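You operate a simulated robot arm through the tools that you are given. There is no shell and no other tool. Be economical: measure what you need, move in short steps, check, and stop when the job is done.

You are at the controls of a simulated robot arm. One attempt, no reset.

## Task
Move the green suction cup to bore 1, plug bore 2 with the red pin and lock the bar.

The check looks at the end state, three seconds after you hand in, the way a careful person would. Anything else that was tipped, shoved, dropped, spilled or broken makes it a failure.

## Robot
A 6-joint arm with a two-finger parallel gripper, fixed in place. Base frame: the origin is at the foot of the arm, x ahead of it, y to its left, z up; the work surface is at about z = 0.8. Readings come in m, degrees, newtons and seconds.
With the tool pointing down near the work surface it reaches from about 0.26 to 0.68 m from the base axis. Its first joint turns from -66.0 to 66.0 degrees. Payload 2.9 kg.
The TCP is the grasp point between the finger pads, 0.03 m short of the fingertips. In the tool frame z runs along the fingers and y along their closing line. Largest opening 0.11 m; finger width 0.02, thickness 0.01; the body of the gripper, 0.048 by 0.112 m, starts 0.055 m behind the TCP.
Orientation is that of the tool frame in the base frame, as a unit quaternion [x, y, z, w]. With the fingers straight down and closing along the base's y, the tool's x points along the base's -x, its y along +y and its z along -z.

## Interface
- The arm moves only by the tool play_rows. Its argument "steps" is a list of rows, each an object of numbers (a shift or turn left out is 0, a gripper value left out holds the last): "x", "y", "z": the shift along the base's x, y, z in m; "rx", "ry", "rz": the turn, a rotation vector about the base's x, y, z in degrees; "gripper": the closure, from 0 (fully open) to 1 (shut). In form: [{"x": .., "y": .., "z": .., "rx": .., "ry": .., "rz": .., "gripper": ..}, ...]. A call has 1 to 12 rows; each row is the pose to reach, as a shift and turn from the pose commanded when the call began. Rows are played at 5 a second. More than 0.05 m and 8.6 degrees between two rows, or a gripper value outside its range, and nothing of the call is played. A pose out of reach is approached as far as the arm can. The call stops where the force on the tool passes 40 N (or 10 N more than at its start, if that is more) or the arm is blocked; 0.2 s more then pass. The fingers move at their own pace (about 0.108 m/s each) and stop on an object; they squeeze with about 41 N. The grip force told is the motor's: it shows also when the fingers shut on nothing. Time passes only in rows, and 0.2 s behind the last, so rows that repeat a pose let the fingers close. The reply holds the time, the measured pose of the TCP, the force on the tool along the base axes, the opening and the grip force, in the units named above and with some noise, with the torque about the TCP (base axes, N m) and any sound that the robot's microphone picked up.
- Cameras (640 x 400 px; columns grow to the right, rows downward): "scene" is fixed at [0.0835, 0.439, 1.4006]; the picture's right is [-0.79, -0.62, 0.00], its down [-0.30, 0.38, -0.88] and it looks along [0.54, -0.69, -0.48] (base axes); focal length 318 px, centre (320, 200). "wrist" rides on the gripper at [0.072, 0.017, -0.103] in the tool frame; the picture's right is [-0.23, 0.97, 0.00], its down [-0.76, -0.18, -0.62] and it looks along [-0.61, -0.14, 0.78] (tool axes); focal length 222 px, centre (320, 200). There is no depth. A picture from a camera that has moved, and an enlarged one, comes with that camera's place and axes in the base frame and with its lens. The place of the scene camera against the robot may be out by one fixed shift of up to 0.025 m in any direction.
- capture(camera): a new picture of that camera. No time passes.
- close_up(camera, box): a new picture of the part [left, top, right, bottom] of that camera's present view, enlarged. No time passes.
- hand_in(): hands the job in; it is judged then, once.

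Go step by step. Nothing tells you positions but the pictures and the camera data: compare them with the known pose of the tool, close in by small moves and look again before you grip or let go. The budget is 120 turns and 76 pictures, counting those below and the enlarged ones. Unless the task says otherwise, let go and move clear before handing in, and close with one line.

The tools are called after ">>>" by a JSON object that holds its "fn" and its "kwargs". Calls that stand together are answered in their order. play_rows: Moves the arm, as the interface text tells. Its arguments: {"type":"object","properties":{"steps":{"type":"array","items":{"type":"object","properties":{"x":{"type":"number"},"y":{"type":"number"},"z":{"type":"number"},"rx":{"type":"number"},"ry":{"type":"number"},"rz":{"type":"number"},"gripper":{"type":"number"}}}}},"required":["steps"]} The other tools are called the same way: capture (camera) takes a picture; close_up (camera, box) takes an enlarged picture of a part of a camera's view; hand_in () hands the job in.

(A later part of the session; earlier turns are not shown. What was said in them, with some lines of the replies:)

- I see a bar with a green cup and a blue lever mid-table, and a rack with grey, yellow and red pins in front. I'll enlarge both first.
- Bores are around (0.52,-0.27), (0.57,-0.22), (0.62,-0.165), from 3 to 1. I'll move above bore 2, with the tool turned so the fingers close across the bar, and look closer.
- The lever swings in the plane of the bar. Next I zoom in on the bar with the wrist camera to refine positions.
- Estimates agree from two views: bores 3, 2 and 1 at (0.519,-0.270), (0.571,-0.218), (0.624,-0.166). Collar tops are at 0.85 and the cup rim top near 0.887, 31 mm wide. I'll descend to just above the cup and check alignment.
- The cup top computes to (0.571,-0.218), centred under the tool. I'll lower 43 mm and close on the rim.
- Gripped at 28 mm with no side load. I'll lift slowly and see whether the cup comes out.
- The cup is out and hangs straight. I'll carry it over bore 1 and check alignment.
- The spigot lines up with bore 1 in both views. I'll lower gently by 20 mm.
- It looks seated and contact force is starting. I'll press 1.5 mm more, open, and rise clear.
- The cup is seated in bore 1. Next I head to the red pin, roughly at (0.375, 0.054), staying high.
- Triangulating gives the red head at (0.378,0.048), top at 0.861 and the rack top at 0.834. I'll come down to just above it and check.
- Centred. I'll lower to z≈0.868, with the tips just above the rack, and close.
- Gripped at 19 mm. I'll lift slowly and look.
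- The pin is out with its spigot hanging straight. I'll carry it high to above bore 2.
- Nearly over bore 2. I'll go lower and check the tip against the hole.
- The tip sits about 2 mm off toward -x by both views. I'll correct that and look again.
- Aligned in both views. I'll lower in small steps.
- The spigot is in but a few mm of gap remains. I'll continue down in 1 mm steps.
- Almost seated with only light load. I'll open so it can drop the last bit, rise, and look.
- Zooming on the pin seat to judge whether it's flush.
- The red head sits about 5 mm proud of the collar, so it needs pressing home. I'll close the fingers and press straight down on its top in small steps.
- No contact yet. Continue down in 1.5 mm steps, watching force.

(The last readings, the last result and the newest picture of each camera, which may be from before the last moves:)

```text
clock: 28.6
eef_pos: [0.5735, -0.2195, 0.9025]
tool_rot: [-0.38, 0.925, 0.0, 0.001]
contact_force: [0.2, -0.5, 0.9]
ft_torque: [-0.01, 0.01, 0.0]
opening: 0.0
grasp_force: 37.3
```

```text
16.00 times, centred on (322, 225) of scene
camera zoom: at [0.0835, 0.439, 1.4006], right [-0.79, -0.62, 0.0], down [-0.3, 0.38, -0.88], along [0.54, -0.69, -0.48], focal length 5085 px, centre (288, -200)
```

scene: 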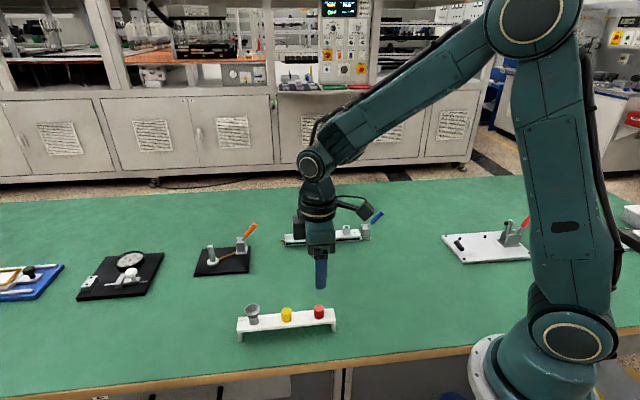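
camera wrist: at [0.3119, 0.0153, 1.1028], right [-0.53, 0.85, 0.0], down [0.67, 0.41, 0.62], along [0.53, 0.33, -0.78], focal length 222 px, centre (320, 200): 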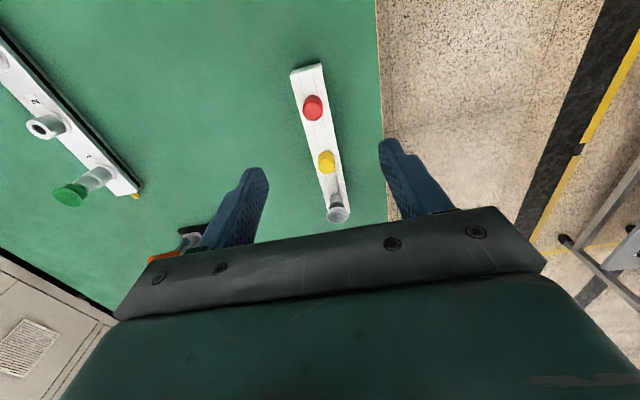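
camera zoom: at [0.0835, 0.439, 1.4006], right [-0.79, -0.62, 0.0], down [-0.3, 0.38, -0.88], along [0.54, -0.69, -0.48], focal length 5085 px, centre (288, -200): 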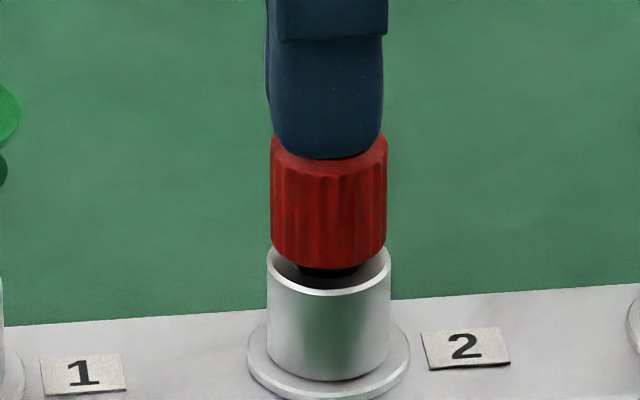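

Right at contact now. Pressing further.

>>> {"fn": "play_rows", "kwargs": {"steps": [{"z": -0.001}, {"z": -0.002}, {"z": -0.003}, {"z": -0.004}, {"z": -0.005}, {"z": -0.005}]}}

>>> {"fn": "close_up", "kwargs": {"camera": "scene", "box": [306, 215, 338, 235]}}

```text
clock: 30.0
eef_pos: [0.5747, -0.2193, 0.8986]
tool_rot: [-0.381, 0.925, -0.001, 0.001]
contact_force: [-2.3, 0.5, 18.7]
ft_torque: [0.0, 0.11, -0.05]
opening: 0.0
grasp_force: 37.6
```

```text
16.00 times, centred on (322, 225) of scene
camera zoom: at [0.0831, 0.4391, 1.4006], right [-0.79, -0.62, 0.0], down [-0.3, 0.38, -0.88], along [0.54, -0.69, -0.48], focal length 5085 px, centre (288, -200)
```

zoom: 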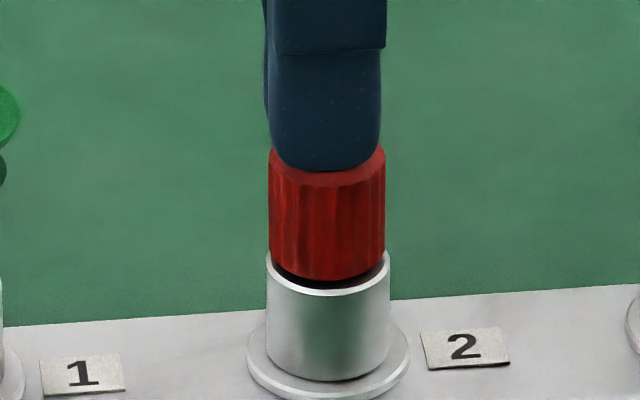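

It's moving down at 19 N. Pressing on to seat it.

>>> {"fn": "play_rows", "kwargs": {"steps": [{"z": -0.001}, {"z": -0.002}, {"z": -0.003}, {"z": -0.004}, {"z": -0.004}]}}

>>> {"fn": "close_up", "kwargs": {"camera": "scene", "box": [306, 215, 338, 235]}}

```text
clock: 31.2
eef_pos: [0.5749, -0.2188, 0.8982]
tool_rot: [-0.381, 0.924, -0.003, 0.003]
contact_force: [-3.2, 0.4, 37.5]
ft_torque: [-0.01, 0.19, 0.06]
opening: 0.0
grasp_force: 37.9
```

```text
16.00 times, centred on (322, 225) of scene
camera zoom: at [0.0828, 0.4393, 1.4006], right [-0.79, -0.62, 0.0], down [-0.3, 0.38, -0.88], along [0.54, -0.69, -0.48], focal length 5085 px, centre (288, -200)
```

zoom: 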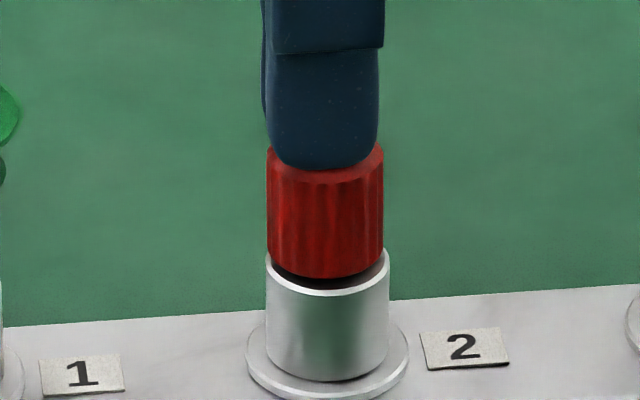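

Force reached 37 N with little further travel. I'll back off and inspect the seat.

>>> {"fn": "play_rows", "kwargs": {"steps": [{"z": 0.01}, {"z": 0.04}, {"z": 0.07, "gripper": 0.3}, {"z": 0.07, "gripper": 0.3}]}}

>>> {"fn": "close_up", "kwargs": {"camera": "scene", "box": [306, 215, 338, 235]}}

>>> {"fn": "close_up", "kwargs": {"camera": "wrist", "box": [272, 80, 368, 140]}}

>>> {"fn": "close_up", "kwargs": {"camera": "scene", "box": [282, 215, 314, 235]}}

```text
clock: 32.2
eef_pos: [0.5737, -0.2196, 0.9616]
tool_rot: [-0.381, 0.925, 0.001, -0.001]
contact_force: [0.3, 0.4, -0.4]
ft_torque: [0.0, -0.01, -0.02]
opening: 0.077
grasp_force: 0.0
```

```text
16.00 times, centred on (322, 225) of scene
camera zoom: at [0.0835, 0.439, 1.4006], right [-0.79, -0.62, 0.0], down [-0.3, 0.38, -0.88], along [0.54, -0.69, -0.48], focal length 5085 px, centre (288, -200)
```

zoom: 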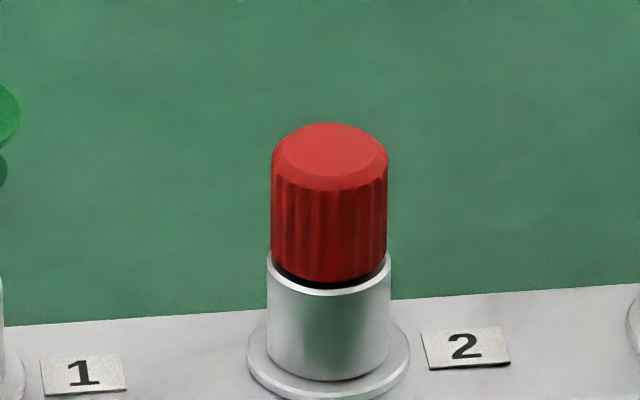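

```text
6.67 times, centred on (320, 110) of wrist
camera zoom: at [0.5109, -0.2567, 1.0658], right [-0.53, 0.85, 0.0], down [0.67, 0.41, 0.62], along [0.53, 0.33, -0.78], focal length 1481 px, centre (320, 800)
```

zoom: 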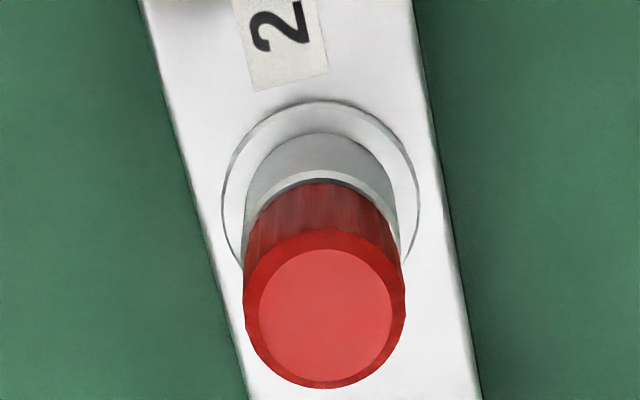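

```text
16.00 times, centred on (298, 225) of scene
camera zoom: at [0.0835, 0.439, 1.4006], right [-0.79, -0.62, 0.0], down [-0.3, 0.38, -0.88], along [0.54, -0.69, -0.48], focal length 5085 px, centre (672, -200)
```

zoom: 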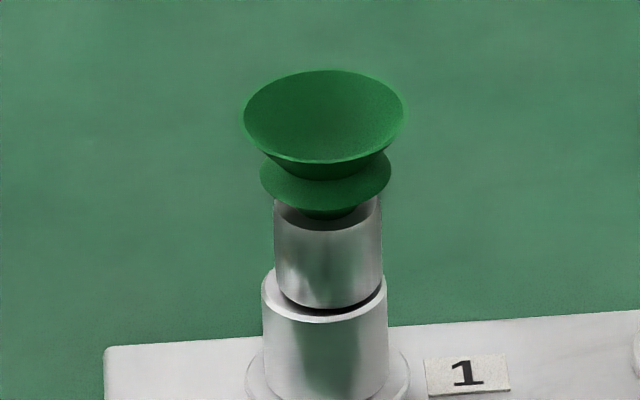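

The pin's remaining seam now matches the cup's own seat seam, and it stopped hard, so it's home. Next is the lever: pivot at about (0.476,-0.313,0.847), handle end at about (0.442,-0.346,0.897), leaning outward at 46°. I'll look at the similar levers nearby for hints on which way locks.

>>> {"fn": "close_up", "kwargs": {"camera": "scene", "box": [190, 215, 270, 280]}}

>>> {"fn": "close_up", "kwargs": {"camera": "scene", "box": [440, 200, 550, 268]}}

```text
6.15 times, centred on (230, 248) of scene
camera zoom: at [0.0835, 0.439, 1.4006], right [-0.79, -0.62, 0.0], down [-0.3, 0.38, -0.88], along [0.54, -0.69, -0.48], focal length 1956 px, centre (874, -92)
```

zoom: 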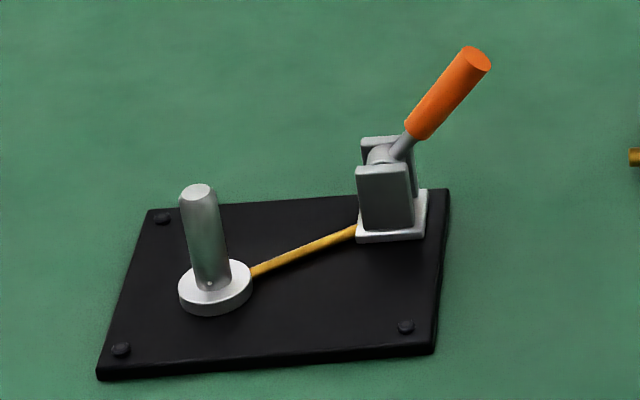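

```text
5.82 times, centred on (495, 234) of scene
camera zoom: at [0.0835, 0.439, 1.4006], right [-0.79, -0.62, 0.0], down [-0.3, 0.38, -0.88], along [0.54, -0.69, -0.48], focal length 1849 px, centre (-698, 2)
```

zoom: 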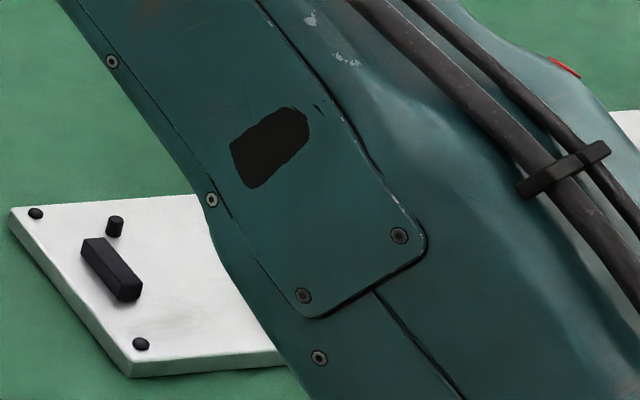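

The other levers all lean the same way, so likely this is the released state and the throw is over the pivot toward the bar. I'll go outside the handle with fingers closed and try pushing it gently inward.

>>> {"fn": "play_rows", "kwargs": {"steps": [{"z": 0.02, "gripper": 1}, {"x": -0.033, "y": -0.0325, "z": 0.02}, {"x": -0.066, "y": -0.065, "z": 0.02}, {"x": -0.099, "y": -0.0975, "z": 0.02}, {"x": -0.132, "y": -0.13, "z": 0.02}, {"x": -0.15, "y": -0.1445, "z": 0.02}, {"x": -0.15, "y": -0.1445, "z": -0.02}, {"x": -0.15, "y": -0.1445, "z": -0.02}]}}

>>> {"fn": "close_up", "kwargs": {"camera": "scene", "box": [326, 180, 422, 240]}}

>>> {"fn": "close_up", "kwargs": {"camera": "wrist", "box": [224, 100, 416, 220]}}

```text
clock: 34.0
eef_pos: [0.4222, -0.3646, 0.9421]
tool_rot: [-0.381, 0.925, 0.0, 0.0]
contact_force: [0.1, 0.1, 1.0]
ft_torque: [0.01, 0.03, -0.01]
opening: 0.0
grasp_force: 37.2
```

```text
6.67 times, centred on (374, 210) of scene
camera zoom: at [0.0835, 0.439, 1.4006], right [-0.79, -0.62, 0.0], down [-0.3, 0.38, -0.88], along [0.54, -0.69, -0.48], focal length 2119 px, centre (-40, 133)
```

zoom: 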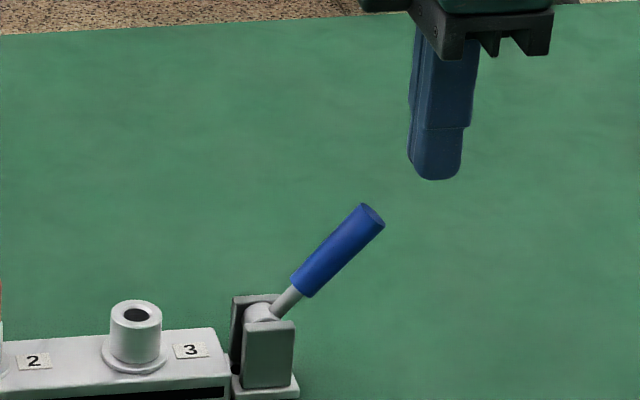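

```text
3.33 times, centred on (320, 160) of wrist
camera zoom: at [0.3602, -0.4013, 1.0459], right [-0.53, 0.85, 0.0], down [0.67, 0.41, 0.62], along [0.53, 0.33, -0.78], focal length 740 px, centre (320, 333)
```

zoom: 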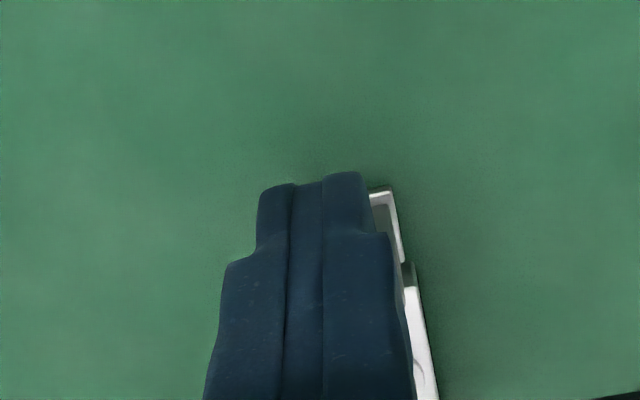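

Well placed behind the handle and in line with the bar. I'll lower 40 mm, then push inward slowly along the bar.

>>> {"fn": "play_rows", "kwargs": {"steps": [{"z": -0.02}, {"z": -0.04}, {"x": 0.0036, "y": 0.0035, "z": -0.04}, {"x": 0.0071, "y": 0.007, "z": -0.04}, {"x": 0.0107, "y": 0.0105, "z": -0.04}, {"x": 0.0142, "y": 0.014, "z": -0.04}, {"x": 0.0178, "y": 0.0176, "z": -0.04}, {"x": 0.0214, "y": 0.0211, "z": -0.04}, {"x": 0.0249, "y": 0.0246, "z": -0.04}, {"x": 0.0285, "y": 0.0281, "z": -0.04}]}}

>>> {"fn": "close_up", "kwargs": {"camera": "scene", "box": [270, 175, 414, 265]}}

```text
clock: 35.3
eef_pos: [0.4279, -0.3584, 0.9023]
tool_rot: [-0.371, 0.929, 0.0, -0.005]
contact_force: [-4.6, -2.7, 0.4]
ft_torque: [0.01, 0.1, -0.04]
opening: 0.0
grasp_force: 37.5
stopped in row 6: the force on the tool passed its limit at 45 N (the readings are from after the stop); the commanded pose is now the measured one
```

```text
4.44 times, centred on (342, 220) of scene
camera zoom: at [0.0834, 0.439, 1.4007], right [-0.79, -0.62, 0.0], down [-0.3, 0.38, -0.88], along [0.54, -0.69, -0.48], focal length 1413 px, centre (222, 111)
```

zoom: 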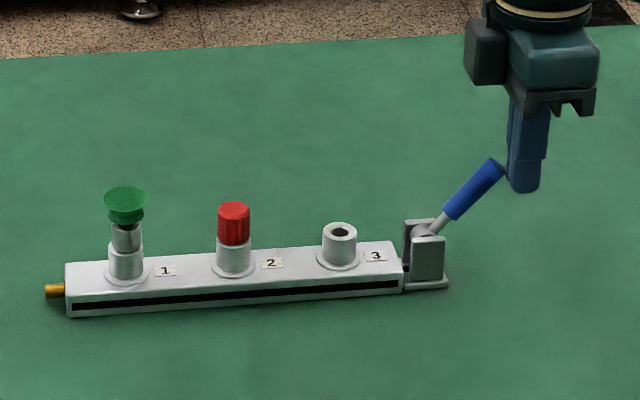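

The inward push is blocked hard and the lever didn't move, so it's at a stop there. I'll back off, rise, and position above the handle to try pressing it down instead.

>>> {"fn": "play_rows", "kwargs": {"steps": [{"x": -0.006, "y": -0.006}, {"x": -0.006, "y": -0.006, "z": 0.03, "rz": 1.2}, {"x": -0.006, "y": -0.006, "z": 0.05, "rz": 1.2}, {"x": 0.0168, "y": 0.015, "z": 0.05, "rz": 1.2}, {"x": 0.0168, "y": 0.015, "z": 0.04, "rz": 1.2}, {"x": 0.0168, "y": 0.015, "z": 0.04, "rz": 1.2}]}}

>>> {"fn": "close_up", "kwargs": {"camera": "scene", "box": [326, 180, 422, 240]}}

```text
clock: 36.7
eef_pos: [0.4444, -0.3426, 0.9419]
tool_rot: [-0.381, 0.924, -0.002, -0.005]
contact_force: [0.8, -0.6, 0.7]
ft_torque: [0.06, 0.01, 0.01]
opening: 0.0001
grasp_force: 37.3
```

```text
6.67 times, centred on (374, 210) of scene
camera zoom: at [0.0835, 0.439, 1.4006], right [-0.79, -0.62, 0.0], down [-0.3, 0.38, -0.88], along [0.54, -0.69, -0.48], focal length 2119 px, centre (-40, 133)
```

zoom: 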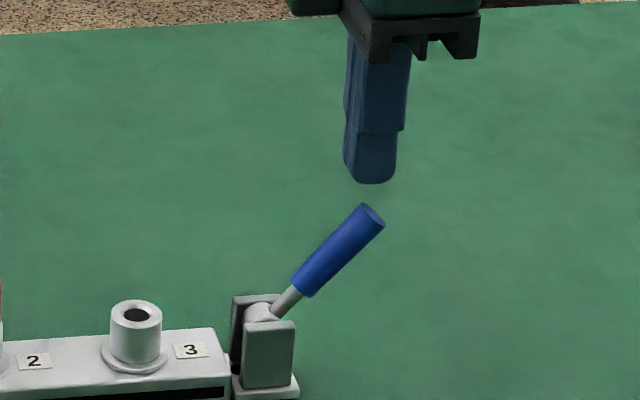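

The tip is over the handle's end. I'll press down in small steps.

>>> {"fn": "play_rows", "kwargs": {"steps": [{"z": -0.006}, {"z": -0.012}, {"z": -0.016}, {"z": -0.02}, {"z": -0.024}, {"z": -0.028}, {"z": -0.032}, {"z": -0.032}]}}

>>> {"fn": "close_up", "kwargs": {"camera": "scene", "box": [270, 175, 414, 265]}}

```text
clock: 38.5
eef_pos: [0.4449, -0.3438, 0.9113]
tool_rot: [-0.382, 0.924, 0.0, -0.005]
contact_force: [0.4, -0.5, 0.0]
ft_torque: [-0.04, -0.03, 0.01]
opening: 0.0
grasp_force: 37.5
```

```text
4.44 times, centred on (342, 220) of scene
camera zoom: at [0.0835, 0.439, 1.4006], right [-0.79, -0.62, 0.0], down [-0.3, 0.38, -0.88], along [0.54, -0.69, -0.48], focal length 1413 px, centre (222, 111)
```

zoom: 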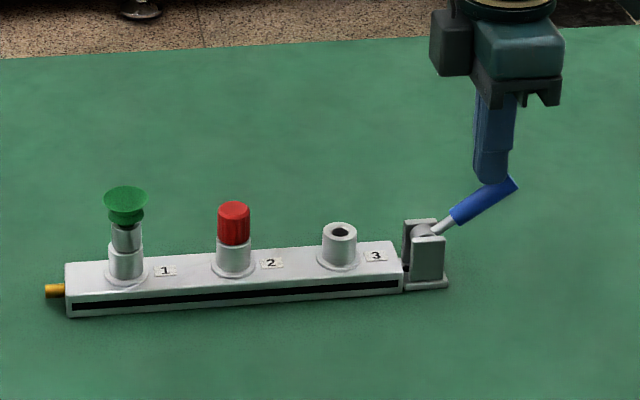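

The lever moves down freely. I'll keep pressing until it stops.

>>> {"fn": "play_rows", "kwargs": {"steps": [{"z": -0.005}, {"z": -0.01}, {"z": -0.015}, {"z": -0.02}, {"z": -0.024}, {"z": -0.028}, {"z": -0.028}]}}

>>> {"fn": "close_up", "kwargs": {"camera": "scene", "box": [270, 175, 414, 265]}}

```text
clock: 40.1
eef_pos: [0.4458, -0.3428, 0.8822]
tool_rot: [-0.382, 0.924, 0.0, -0.004]
contact_force: [0.4, -0.3, 0.0]
ft_torque: [0.01, 0.02, -0.04]
opening: 0.0004
grasp_force: 37.6
```

```text
4.44 times, centred on (342, 220) of scene
camera zoom: at [0.0835, 0.439, 1.4006], right [-0.79, -0.62, 0.0], down [-0.3, 0.38, -0.88], along [0.54, -0.69, -0.48], focal length 1413 px, centre (222, 111)
```

zoom: 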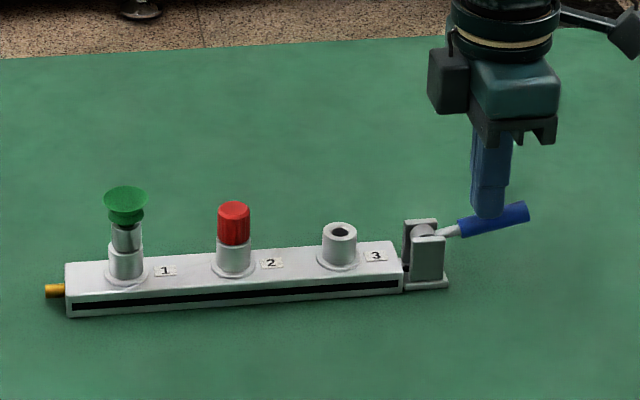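

About 10° above horizontal and still free. Continue with force watch.

>>> {"fn": "play_rows", "kwargs": {"steps": [{"z": -0.004}, {"z": -0.008}, {"z": -0.011}, {"z": -0.014}, {"z": -0.017}, {"z": -0.02}, {"z": -0.02}]}}

>>> {"fn": "close_up", "kwargs": {"camera": "scene", "box": [270, 175, 414, 265]}}

```text
clock: 41.4
eef_pos: [0.4457, -0.3442, 0.8696]
tool_rot: [-0.382, 0.924, -0.002, -0.002]
contact_force: [-1.9, 0.0, 4.1]
ft_torque: [0.05, 0.01, 0.04]
opening: 0.0
grasp_force: 37.7
stopped in row 6: the force on the tool passed its limit at 46 N (the readings are from after the stop); the commanded pose is now the measured one
```

```text
4.44 times, centred on (342, 220) of scene
camera zoom: at [0.0834, 0.4391, 1.4006], right [-0.79, -0.62, 0.0], down [-0.3, 0.38, -0.88], along [0.54, -0.69, -0.48], focal length 1413 px, centre (222, 111)
```

zoom: 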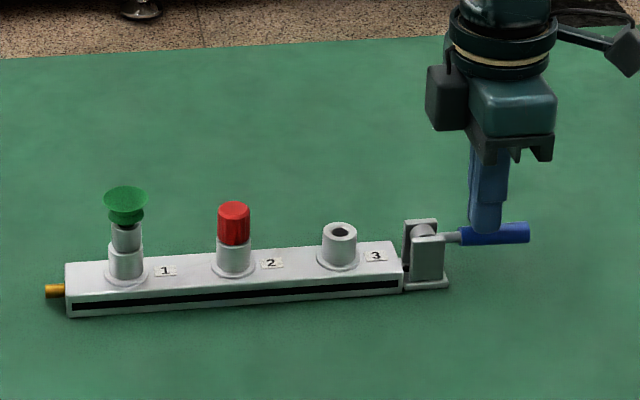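

The lever reached a hard stop at about horizontal, which is the locked end of its throw. I'll rise clear and do a final check.

>>> {"fn": "play_rows", "kwargs": {"steps": [{"z": 0.03}, {"z": 0.07}, {"z": 0.11}, {"z": 0.15, "x": -0.02}, {"z": 0.15, "x": -0.05}, {"z": 0.15, "x": -0.05}, {"z": 0.15, "x": -0.05}]}}

>>> {"fn": "close_up", "kwargs": {"camera": "scene", "box": [270, 185, 398, 265]}}

>>> {"fn": "capture", "kwargs": {"camera": "scene"}}

```text
clock: 43.0
eef_pos: [0.3962, -0.3428, 1.0207]
tool_rot: [-0.382, 0.924, -0.002, -0.003]
contact_force: [-0.1, 0.2, -0.1]
ft_torque: [-0.01, 0.02, -0.01]
opening: 0.0
grasp_force: 37.8
```

```text
5.00 times, centred on (334, 225) of scene
camera zoom: at [0.0835, 0.439, 1.4006], right [-0.79, -0.62, 0.0], down [-0.3, 0.38, -0.88], along [0.54, -0.69, -0.48], focal length 1589 px, centre (250, 75)
```

zoom: 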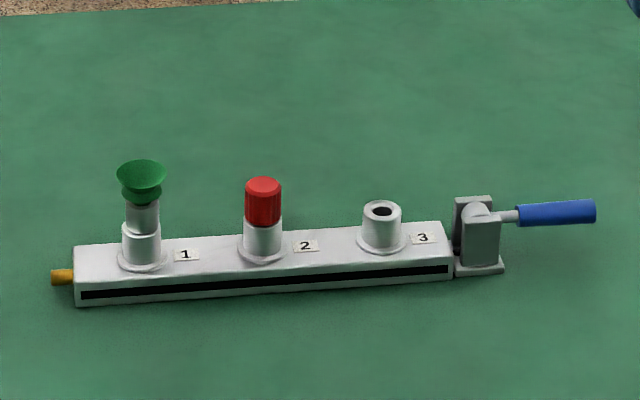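

```text
14 pictures are left
```

scene: 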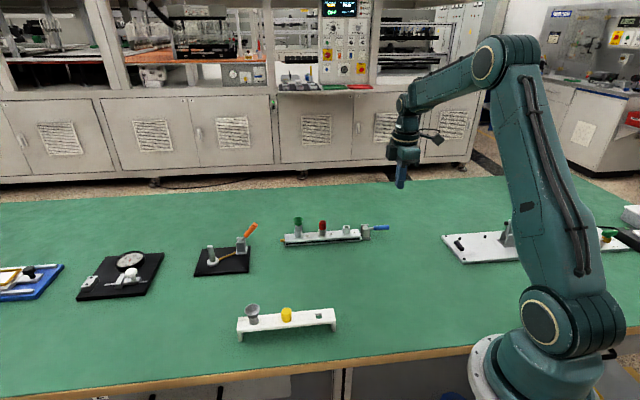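

The cup is upright in bore 1, the red pin is seated in bore 2, the lever is down at its stop, and nothing else has moved. The arm is clear, so I'm handing in.

>>> {"fn": "hand_in", "kwargs": {}}

```text
The job is handed in.
```

I moved the green suction cup to bore 1, pressed the red pin into bore 2, and pushed the bar's lever down to its stop. That it locks when down is my inference: it was blocked the other way.
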